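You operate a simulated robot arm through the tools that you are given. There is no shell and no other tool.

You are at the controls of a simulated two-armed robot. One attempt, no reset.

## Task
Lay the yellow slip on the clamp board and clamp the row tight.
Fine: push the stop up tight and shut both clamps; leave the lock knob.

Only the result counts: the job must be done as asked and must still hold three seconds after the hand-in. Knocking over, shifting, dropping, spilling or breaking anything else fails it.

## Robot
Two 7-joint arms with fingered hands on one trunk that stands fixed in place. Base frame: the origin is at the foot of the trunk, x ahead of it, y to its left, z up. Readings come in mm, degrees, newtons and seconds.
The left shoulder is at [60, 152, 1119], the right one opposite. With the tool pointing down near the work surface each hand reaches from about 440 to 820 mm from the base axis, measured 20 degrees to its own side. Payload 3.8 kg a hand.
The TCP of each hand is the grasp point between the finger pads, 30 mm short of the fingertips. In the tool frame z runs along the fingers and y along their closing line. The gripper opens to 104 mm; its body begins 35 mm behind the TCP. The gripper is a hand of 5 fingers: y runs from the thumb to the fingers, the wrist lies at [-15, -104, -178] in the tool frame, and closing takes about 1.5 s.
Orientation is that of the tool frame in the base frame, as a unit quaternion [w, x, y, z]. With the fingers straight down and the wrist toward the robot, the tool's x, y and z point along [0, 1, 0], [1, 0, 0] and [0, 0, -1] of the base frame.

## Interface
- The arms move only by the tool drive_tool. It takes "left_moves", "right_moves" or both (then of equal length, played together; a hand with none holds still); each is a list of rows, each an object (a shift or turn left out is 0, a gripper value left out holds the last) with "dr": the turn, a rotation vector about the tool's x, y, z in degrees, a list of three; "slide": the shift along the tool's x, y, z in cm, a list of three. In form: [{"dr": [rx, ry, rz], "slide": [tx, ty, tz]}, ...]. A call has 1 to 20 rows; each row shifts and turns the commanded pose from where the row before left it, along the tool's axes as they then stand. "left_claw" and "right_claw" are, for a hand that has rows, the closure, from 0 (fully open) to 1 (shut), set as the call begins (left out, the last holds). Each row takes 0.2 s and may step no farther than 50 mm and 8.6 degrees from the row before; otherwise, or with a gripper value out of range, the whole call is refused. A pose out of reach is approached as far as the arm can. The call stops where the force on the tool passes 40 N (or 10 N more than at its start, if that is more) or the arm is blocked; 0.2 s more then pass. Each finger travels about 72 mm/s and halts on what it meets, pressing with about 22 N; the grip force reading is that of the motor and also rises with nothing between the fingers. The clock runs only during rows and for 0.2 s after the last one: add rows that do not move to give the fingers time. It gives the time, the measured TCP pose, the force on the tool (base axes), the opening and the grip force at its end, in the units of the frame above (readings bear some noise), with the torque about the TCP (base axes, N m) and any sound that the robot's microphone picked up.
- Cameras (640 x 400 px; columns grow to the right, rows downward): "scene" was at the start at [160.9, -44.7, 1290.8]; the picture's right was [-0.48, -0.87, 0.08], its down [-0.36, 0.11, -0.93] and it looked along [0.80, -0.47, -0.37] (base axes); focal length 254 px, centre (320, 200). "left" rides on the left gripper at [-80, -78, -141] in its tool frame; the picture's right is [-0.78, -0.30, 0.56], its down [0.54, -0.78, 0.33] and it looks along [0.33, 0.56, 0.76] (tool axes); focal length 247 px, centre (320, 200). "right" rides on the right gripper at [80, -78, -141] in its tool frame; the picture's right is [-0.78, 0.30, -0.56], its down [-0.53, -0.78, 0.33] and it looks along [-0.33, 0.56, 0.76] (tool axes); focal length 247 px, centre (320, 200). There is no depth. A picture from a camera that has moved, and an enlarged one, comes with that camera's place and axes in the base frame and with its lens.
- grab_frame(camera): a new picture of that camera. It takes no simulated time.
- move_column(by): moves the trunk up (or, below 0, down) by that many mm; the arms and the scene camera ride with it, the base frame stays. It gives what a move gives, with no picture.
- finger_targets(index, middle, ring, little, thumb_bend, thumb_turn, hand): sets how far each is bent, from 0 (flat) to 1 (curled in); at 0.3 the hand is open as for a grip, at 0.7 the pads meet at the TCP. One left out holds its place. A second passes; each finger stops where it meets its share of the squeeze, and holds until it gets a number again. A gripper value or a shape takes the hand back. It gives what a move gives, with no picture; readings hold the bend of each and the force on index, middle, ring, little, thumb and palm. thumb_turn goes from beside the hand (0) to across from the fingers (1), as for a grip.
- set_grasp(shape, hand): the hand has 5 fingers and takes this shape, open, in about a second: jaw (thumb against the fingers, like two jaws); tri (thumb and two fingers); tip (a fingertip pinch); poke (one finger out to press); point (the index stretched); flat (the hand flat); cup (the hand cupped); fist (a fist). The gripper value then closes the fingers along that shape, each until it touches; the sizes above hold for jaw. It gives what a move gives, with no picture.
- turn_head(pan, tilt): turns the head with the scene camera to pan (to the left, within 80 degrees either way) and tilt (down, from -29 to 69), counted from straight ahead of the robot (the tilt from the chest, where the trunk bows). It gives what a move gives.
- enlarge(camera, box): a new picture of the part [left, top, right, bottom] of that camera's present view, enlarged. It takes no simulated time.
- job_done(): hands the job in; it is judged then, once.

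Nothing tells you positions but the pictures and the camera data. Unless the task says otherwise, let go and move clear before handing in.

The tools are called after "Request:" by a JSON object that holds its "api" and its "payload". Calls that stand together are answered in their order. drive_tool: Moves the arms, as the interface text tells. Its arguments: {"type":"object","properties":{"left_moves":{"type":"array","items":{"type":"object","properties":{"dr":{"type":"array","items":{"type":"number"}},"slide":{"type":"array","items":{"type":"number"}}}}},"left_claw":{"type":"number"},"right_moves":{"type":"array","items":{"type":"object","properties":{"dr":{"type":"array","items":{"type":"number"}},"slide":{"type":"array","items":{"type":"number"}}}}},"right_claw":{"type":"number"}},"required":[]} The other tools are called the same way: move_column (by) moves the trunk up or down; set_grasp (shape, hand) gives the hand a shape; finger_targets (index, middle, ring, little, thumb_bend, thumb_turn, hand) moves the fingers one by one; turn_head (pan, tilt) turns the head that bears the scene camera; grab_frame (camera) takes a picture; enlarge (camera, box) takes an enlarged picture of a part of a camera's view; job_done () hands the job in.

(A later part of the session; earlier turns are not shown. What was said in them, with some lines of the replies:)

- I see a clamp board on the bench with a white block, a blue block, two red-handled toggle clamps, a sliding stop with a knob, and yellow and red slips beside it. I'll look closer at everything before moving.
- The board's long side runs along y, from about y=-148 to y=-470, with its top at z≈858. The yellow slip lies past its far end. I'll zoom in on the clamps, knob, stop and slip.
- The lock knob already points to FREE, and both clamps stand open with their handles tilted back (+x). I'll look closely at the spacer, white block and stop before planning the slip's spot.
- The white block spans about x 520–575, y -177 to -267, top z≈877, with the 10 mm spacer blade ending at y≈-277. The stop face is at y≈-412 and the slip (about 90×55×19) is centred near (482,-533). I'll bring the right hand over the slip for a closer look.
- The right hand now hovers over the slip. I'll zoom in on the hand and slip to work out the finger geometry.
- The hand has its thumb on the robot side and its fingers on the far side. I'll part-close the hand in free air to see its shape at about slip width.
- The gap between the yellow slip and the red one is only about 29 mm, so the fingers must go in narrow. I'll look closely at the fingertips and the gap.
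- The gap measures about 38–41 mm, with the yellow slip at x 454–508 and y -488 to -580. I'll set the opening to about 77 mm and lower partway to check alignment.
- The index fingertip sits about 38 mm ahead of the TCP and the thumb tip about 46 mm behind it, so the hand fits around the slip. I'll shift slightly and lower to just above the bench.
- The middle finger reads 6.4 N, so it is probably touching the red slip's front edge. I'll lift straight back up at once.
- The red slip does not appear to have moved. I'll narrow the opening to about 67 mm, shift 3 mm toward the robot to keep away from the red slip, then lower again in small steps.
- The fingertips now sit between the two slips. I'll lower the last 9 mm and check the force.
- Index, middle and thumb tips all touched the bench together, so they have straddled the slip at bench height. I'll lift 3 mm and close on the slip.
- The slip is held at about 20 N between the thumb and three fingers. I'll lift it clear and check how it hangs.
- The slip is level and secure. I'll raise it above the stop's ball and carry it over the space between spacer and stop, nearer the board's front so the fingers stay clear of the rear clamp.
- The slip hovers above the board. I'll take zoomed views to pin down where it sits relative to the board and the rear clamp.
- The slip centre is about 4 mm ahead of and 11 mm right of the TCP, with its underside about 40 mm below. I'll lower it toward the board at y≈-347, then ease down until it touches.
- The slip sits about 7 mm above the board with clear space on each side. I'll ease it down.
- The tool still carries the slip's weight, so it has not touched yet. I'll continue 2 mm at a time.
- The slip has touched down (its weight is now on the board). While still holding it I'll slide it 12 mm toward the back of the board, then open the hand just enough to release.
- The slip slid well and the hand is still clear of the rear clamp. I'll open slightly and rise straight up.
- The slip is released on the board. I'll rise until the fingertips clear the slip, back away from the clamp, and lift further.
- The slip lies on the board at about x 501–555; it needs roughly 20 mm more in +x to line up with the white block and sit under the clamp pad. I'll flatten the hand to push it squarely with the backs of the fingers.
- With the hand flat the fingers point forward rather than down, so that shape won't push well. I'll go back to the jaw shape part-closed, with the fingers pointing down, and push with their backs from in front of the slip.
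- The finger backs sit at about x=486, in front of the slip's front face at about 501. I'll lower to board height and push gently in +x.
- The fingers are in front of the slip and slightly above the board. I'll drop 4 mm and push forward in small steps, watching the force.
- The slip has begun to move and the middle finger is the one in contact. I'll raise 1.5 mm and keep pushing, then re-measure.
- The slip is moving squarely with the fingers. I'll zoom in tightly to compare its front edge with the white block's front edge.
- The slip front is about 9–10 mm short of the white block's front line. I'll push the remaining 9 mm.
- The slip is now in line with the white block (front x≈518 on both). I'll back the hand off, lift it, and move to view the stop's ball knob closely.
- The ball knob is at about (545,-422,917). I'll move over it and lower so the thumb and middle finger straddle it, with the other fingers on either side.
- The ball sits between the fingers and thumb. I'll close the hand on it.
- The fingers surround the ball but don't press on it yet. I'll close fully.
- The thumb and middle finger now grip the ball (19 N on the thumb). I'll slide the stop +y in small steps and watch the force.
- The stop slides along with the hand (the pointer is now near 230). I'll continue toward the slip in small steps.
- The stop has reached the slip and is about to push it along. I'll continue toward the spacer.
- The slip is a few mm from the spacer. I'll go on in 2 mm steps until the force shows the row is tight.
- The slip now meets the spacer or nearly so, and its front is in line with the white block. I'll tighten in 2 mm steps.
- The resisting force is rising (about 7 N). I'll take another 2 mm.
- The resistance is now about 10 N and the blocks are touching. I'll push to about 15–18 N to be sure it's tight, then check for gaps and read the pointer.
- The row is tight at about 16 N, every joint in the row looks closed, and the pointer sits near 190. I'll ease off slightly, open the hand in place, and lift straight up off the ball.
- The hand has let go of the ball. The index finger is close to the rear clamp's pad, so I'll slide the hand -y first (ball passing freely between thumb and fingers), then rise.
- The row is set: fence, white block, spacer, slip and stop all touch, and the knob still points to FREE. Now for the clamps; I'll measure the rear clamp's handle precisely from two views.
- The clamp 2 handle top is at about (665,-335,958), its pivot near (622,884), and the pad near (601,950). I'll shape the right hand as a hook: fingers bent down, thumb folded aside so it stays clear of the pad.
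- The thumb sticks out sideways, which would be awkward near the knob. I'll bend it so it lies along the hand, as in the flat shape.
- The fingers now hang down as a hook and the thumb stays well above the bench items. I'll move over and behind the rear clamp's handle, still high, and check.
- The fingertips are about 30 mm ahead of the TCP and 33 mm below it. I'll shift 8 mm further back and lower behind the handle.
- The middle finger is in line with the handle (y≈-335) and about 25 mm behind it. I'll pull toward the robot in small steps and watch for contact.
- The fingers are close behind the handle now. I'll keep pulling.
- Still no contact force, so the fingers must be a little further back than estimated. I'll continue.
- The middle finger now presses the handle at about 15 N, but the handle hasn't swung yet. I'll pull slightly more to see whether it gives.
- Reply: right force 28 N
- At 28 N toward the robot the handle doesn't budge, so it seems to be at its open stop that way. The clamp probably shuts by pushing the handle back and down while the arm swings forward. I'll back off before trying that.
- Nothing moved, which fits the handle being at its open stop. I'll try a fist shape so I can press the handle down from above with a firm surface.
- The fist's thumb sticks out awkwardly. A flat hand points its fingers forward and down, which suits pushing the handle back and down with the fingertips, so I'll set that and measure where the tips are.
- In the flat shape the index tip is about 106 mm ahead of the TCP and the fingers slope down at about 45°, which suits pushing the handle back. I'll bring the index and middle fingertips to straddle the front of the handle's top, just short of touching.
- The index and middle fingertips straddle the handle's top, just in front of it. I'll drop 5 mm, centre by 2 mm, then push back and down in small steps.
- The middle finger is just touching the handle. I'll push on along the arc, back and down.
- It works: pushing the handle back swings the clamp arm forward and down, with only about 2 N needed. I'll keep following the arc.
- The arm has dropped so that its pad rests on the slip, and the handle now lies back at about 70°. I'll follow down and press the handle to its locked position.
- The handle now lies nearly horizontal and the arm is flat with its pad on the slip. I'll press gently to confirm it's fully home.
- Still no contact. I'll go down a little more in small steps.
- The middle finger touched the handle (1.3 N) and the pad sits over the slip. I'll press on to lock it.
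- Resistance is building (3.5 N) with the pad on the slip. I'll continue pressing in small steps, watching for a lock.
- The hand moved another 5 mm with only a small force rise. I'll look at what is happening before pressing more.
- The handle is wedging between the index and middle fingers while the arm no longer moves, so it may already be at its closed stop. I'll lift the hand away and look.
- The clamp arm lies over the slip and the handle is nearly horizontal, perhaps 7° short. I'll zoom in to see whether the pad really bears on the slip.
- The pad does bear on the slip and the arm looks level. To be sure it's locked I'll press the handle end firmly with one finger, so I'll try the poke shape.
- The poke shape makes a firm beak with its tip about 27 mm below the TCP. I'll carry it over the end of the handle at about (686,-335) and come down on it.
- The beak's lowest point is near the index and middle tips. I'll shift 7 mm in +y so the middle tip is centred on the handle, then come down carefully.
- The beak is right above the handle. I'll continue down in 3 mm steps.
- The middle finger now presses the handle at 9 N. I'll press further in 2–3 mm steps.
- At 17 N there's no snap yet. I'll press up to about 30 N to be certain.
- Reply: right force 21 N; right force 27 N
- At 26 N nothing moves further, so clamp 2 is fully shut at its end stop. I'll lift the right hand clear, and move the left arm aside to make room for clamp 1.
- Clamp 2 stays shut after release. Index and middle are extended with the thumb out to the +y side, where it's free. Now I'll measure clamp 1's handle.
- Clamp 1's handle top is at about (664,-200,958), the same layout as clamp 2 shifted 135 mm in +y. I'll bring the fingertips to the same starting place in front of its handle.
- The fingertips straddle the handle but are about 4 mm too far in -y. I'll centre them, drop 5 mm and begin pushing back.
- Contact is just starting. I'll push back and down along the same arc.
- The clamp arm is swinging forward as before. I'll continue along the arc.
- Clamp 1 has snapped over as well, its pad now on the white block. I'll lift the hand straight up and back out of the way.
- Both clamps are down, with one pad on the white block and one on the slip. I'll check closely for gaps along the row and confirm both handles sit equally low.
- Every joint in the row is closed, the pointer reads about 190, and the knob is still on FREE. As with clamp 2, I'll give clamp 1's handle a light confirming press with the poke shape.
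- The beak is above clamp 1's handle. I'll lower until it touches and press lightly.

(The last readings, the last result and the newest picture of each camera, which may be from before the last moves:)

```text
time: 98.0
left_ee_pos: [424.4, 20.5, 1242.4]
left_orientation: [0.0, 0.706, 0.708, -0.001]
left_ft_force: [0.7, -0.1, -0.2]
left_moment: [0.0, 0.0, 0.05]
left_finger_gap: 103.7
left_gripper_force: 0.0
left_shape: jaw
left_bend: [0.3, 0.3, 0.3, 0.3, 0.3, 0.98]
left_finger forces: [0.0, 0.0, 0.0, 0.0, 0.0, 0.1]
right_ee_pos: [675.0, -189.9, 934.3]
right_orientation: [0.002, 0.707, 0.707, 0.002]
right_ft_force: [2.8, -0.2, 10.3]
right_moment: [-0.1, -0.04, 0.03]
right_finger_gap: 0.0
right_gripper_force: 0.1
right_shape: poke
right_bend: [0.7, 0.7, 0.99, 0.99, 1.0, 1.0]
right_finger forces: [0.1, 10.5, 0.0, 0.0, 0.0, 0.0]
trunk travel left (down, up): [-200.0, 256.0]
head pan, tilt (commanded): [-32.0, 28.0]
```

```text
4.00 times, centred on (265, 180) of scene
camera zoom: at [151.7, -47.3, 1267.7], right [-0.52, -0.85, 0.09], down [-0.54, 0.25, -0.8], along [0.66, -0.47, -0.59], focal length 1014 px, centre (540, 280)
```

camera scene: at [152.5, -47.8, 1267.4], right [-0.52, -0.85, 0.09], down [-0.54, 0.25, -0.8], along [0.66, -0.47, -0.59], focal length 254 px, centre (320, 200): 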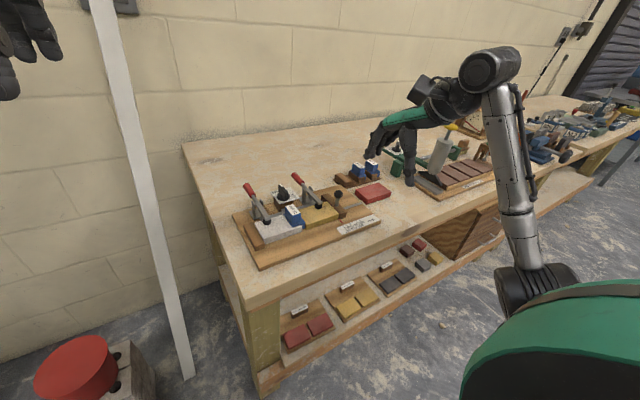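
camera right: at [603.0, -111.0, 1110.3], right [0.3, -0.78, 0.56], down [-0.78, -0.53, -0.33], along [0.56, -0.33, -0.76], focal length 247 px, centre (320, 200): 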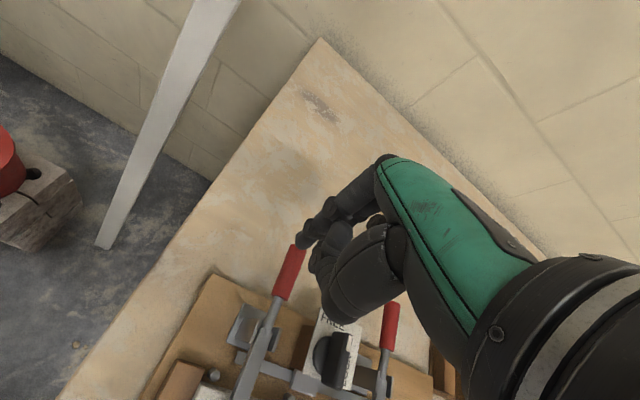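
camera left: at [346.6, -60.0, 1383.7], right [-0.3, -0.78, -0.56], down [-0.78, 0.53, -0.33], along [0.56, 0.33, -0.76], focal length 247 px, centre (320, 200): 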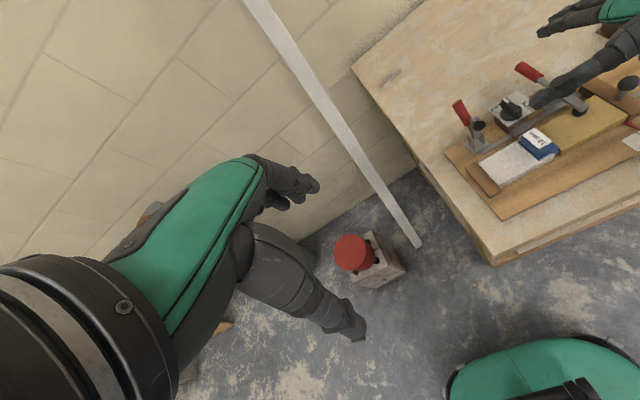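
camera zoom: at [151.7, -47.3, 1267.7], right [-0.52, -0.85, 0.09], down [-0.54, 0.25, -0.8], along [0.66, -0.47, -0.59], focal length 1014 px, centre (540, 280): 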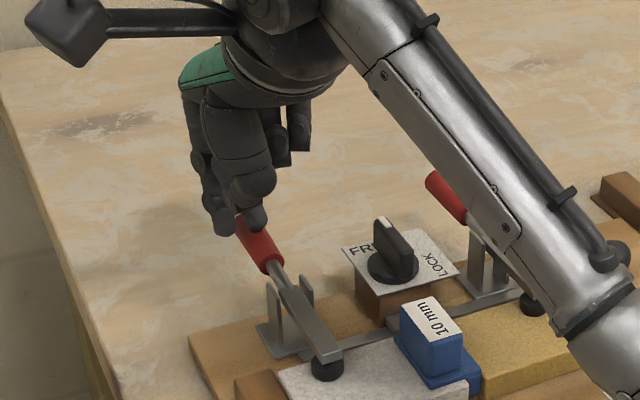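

Contact comes at the same height as on clamp 2, so both handles sit at the same closed position. One slightly firmer press, then I'll retreat.

Request:
{"api": "drive_tool", "payload": {"right_moves": [{"slide": [0, 0, 0.3]}, {"slide": [0, 0, 0.3]}, {"slide": [0, 0, 0.3]}, {}]}}

Request:
{"api": "drive_tool", "payload": {"right_moves": [{"slide": [0, 0, -1]}, {"slide": [0, 0, -2]}, {"slide": [0, 0, -3]}, {"slide": [0, 0, -4]}, {"slide": [-2, -3, -2]}, {"slide": [-3, -3, 0]}, {"slide": [-3, -3, 0]}, {"slide": [-3, -3, 0]}, {"slide": [-3, -3, 0]}, {"slide": [-3, -3, 0]}, {"slide": [-3, -3, 0]}, {"slide": [-3, -2, -2]}, {}]}}

Request:
{"api": "grab_frame", "payload": {"camera": "scene"}}

Request:
{"api": "enlarge", "payload": {"camera": "scene", "box": [225, 160, 395, 270]}}

Request:
{"api": "enlarge", "payload": {"camera": "left", "box": [420, 40, 640, 220]}}

Request:
{"api": "grab_frame", "payload": {"camera": "right"}}

```text
time: 99.0
left_ee_pos: [423.3, 20.4, 1243.7]
left_orientation: [0.002, 0.706, 0.708, 0.0]
left_ft_force: [0.5, 0.7, -0.2]
left_moment: [-0.03, 0.0, -0.03]
left_finger_gap: 103.5
left_gripper_force: 0.0
left_shape: jaw
left_bend: [0.3, 0.3, 0.3, 0.3, 0.3, 0.98]
left_finger forces: [0.0, 0.0, 0.0, 0.0, 0.1, 0.0]
right_ee_pos: [676.8, -189.9, 928.0]
right_orientation: [0.001, 0.706, 0.708, 0.002]
right_ft_force: [4.6, -1.2, 21.0]
right_moment: [-0.21, 0.17, 0.07]
right_finger_gap: 0.0
right_gripper_force: 0.0
right_shape: poke
right_bend: [0.7, 0.72, 0.99, 0.99, 1.0, 1.0]
right_finger forces: [0.0, 21.7, 0.0, 0.1, 0.0, 0.0]
trunk travel left (down, up): [-200.0, 256.0]
head pan, tilt (commanded): [-32.0, 28.0]
```

```text
time: 101.8
left_ee_pos: [425.4, 18.9, 1241.3]
left_orientation: [-0.001, 0.707, 0.707, 0.0]
left_ft_force: [0.9, -0.4, -0.6]
left_moment: [0.02, -0.02, 0.01]
left_finger_gap: 103.9
left_gripper_force: 0.1
left_shape: jaw
left_bend: [0.3, 0.3, 0.3, 0.3, 0.3, 0.98]
left_finger forces: [0.0, 0.0, 0.1, 0.0, 0.0, 0.0]
right_ee_pos: [449.2, -415.5, 1066.6]
right_orientation: [-0.001, 0.707, 0.707, -0.001]
right_ft_force: [-0.2, -0.7, 0.5]
right_moment: [-0.02, -0.01, 0.01]
right_finger_gap: 0.2
right_gripper_force: 0.0
right_shape: poke
right_bend: [0.7, 0.7, 0.99, 0.99, 1.0, 1.0]
right_finger forces: [0.0, 0.0, 0.0, 0.1, 0.1, 0.0]
trunk travel left (down, up): [-200.0, 256.0]
head pan, tilt (commanded): [-32.0, 28.0]
```

```text
taken
camera scene: at [153.0, -47.4, 1267.3], right [-0.52, -0.85, 0.09], down [-0.54, 0.25, -0.8], along [0.66, -0.47, -0.59], focal length 254 px, centre (320, 200)
```

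scene: 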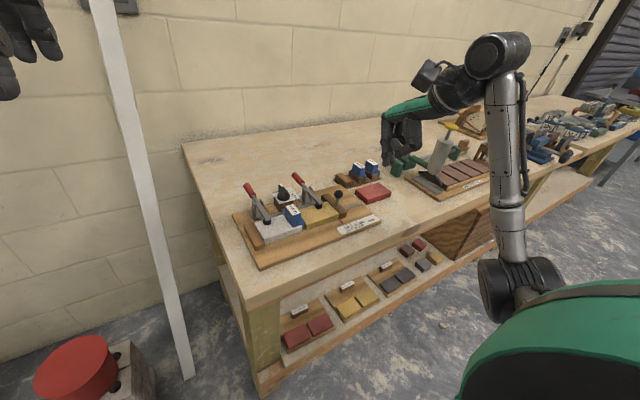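

```text
3.64 times, centred on (310, 215) of scene
camera zoom: at [153.0, -47.4, 1267.3], right [-0.52, -0.85, 0.09], down [-0.54, 0.25, -0.8], along [0.66, -0.47, -0.59], focal length 922 px, centre (356, 146)
```

zoom: 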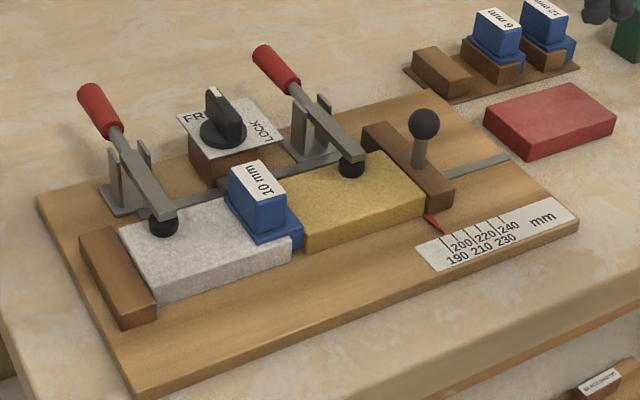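

```text
2.22 times, centred on (530, 130) of left
camera zoom: at [347.2, -59.5, 1383.5], right [-0.3, -0.78, -0.56], down [-0.78, 0.53, -0.33], along [0.55, 0.33, -0.76], focal length 549 px, centre (-147, 356)
```

zoom: 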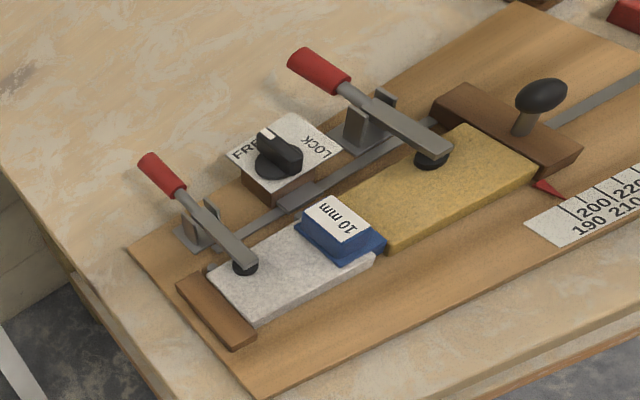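

```text
taken
camera right: at [372.4, -335.6, 1209.5], right [0.3, -0.78, 0.56], down [-0.78, -0.54, -0.33], along [0.56, -0.33, -0.76], focal length 247 px, centre (320, 200)
```

right: 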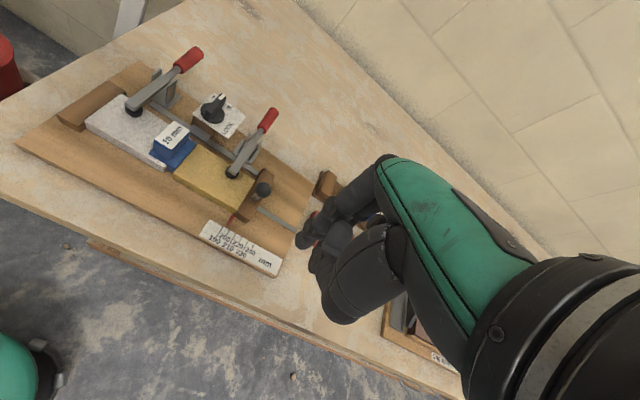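

Both clamps held through the presses, and the hand is clear. One last close look at the joints between spacer, slip and stop before handing in.

Request:
{"api": "enlarge", "payload": {"camera": "right", "box": [220, 150, 280, 230]}}

Request:
{"api": "enlarge", "payload": {"camera": "right", "box": [140, 120, 210, 200]}}

Request:
{"api": "enlarge", "payload": {"camera": "left", "box": [480, 130, 550, 190]}}

Request:
{"api": "enlarge", "payload": {"camera": "right", "box": [50, 70, 130, 150]}}

```text
5.00 times, centred on (250, 190) of right
camera zoom: at [372.4, -335.6, 1209.5], right [0.3, -0.78, 0.56], down [-0.78, -0.54, -0.33], along [0.56, -0.33, -0.76], focal length 1235 px, centre (670, 250)
```

zoom: 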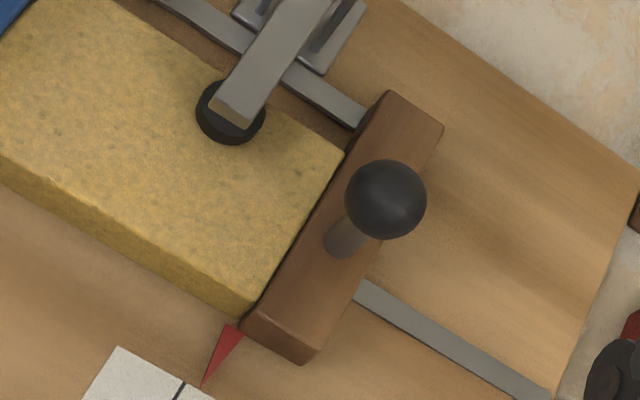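

```text
5.00 times, centred on (175, 160) of right
camera zoom: at [372.4, -335.6, 1209.5], right [0.3, -0.78, 0.56], down [-0.78, -0.54, -0.33], along [0.56, -0.33, -0.76], focal length 1235 px, centre (1045, 400)
```

zoom: 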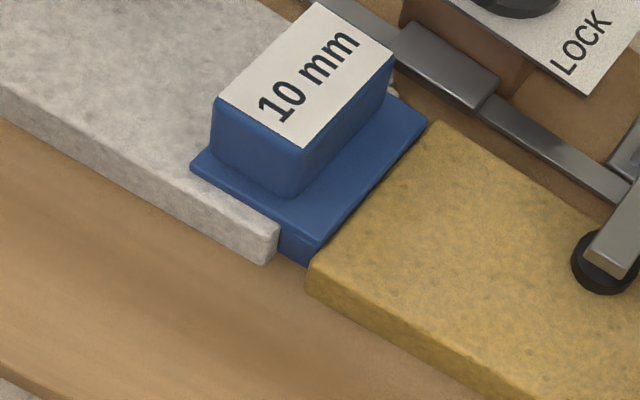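

```text
6.67 times, centred on (515, 160) of left
camera zoom: at [347.2, -59.5, 1383.5], right [-0.3, -0.78, -0.56], down [-0.78, 0.53, -0.33], along [0.55, 0.33, -0.76], focal length 1646 px, centre (-980, 467)
```

zoom: 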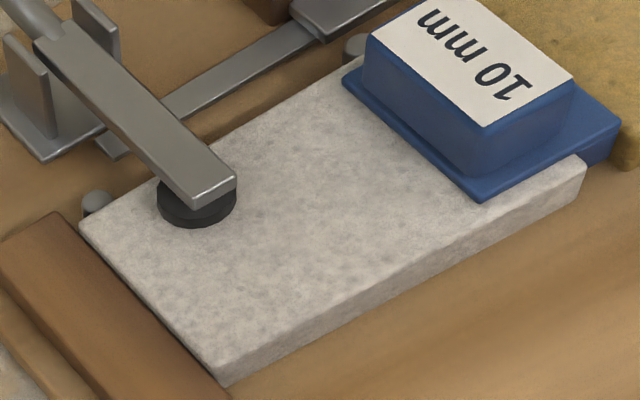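

```text
5.00 times, centred on (90, 110) of right
camera zoom: at [372.4, -335.6, 1209.5], right [0.3, -0.78, 0.56], down [-0.78, -0.54, -0.33], along [0.56, -0.33, -0.76], focal length 1235 px, centre (1470, 650)
```

zoom: 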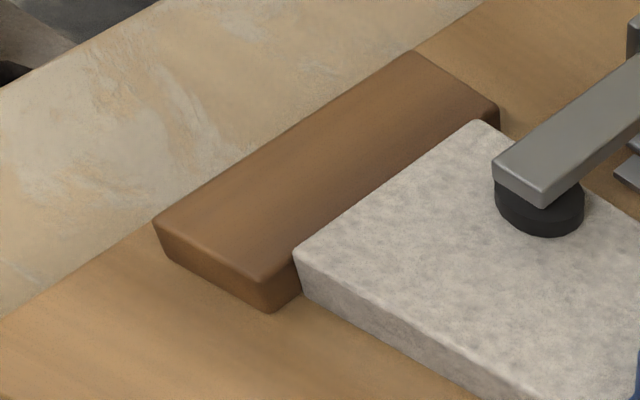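

Fence, white block, spacer, yellow slip and stop are all in tight contact. Both clamps are shut, the lock knob still points to FREE, and both hands are clear, so I'm handing in.

Request:
{"api": "job_done", "payload": {}}

```text
The job is handed in.
```

The yellow slip is on the clamp board between the 10 mm spacer and the stop, and the row is clamped. I've handed the job in, but no result has come back yet.

- **Stop:** I pushed it up tight at about 16 N. The close-up pictures show no gaps along the row, and the pointer reads about 190.
- **Clamps:** Both are shut, one pad on the white block and one on the slip. They stayed put when I pressed the handles again at 26 N and 21 N. I heard no click, so I'm relying on the handles not moving any further.
- **Lock knob:** I didn't touch it; it still points to FREE.
- **Red slip:** A finger touched its edge at about 6 N while I was reaching for the yellow slip. The before and after pictures show no movement beyond about 1 mm.

I first pulled the rear clamp's handle the wrong way, at up to 28 N. It didn't move, and I saw no damage. The handles close by pushing them back, away from the robot.
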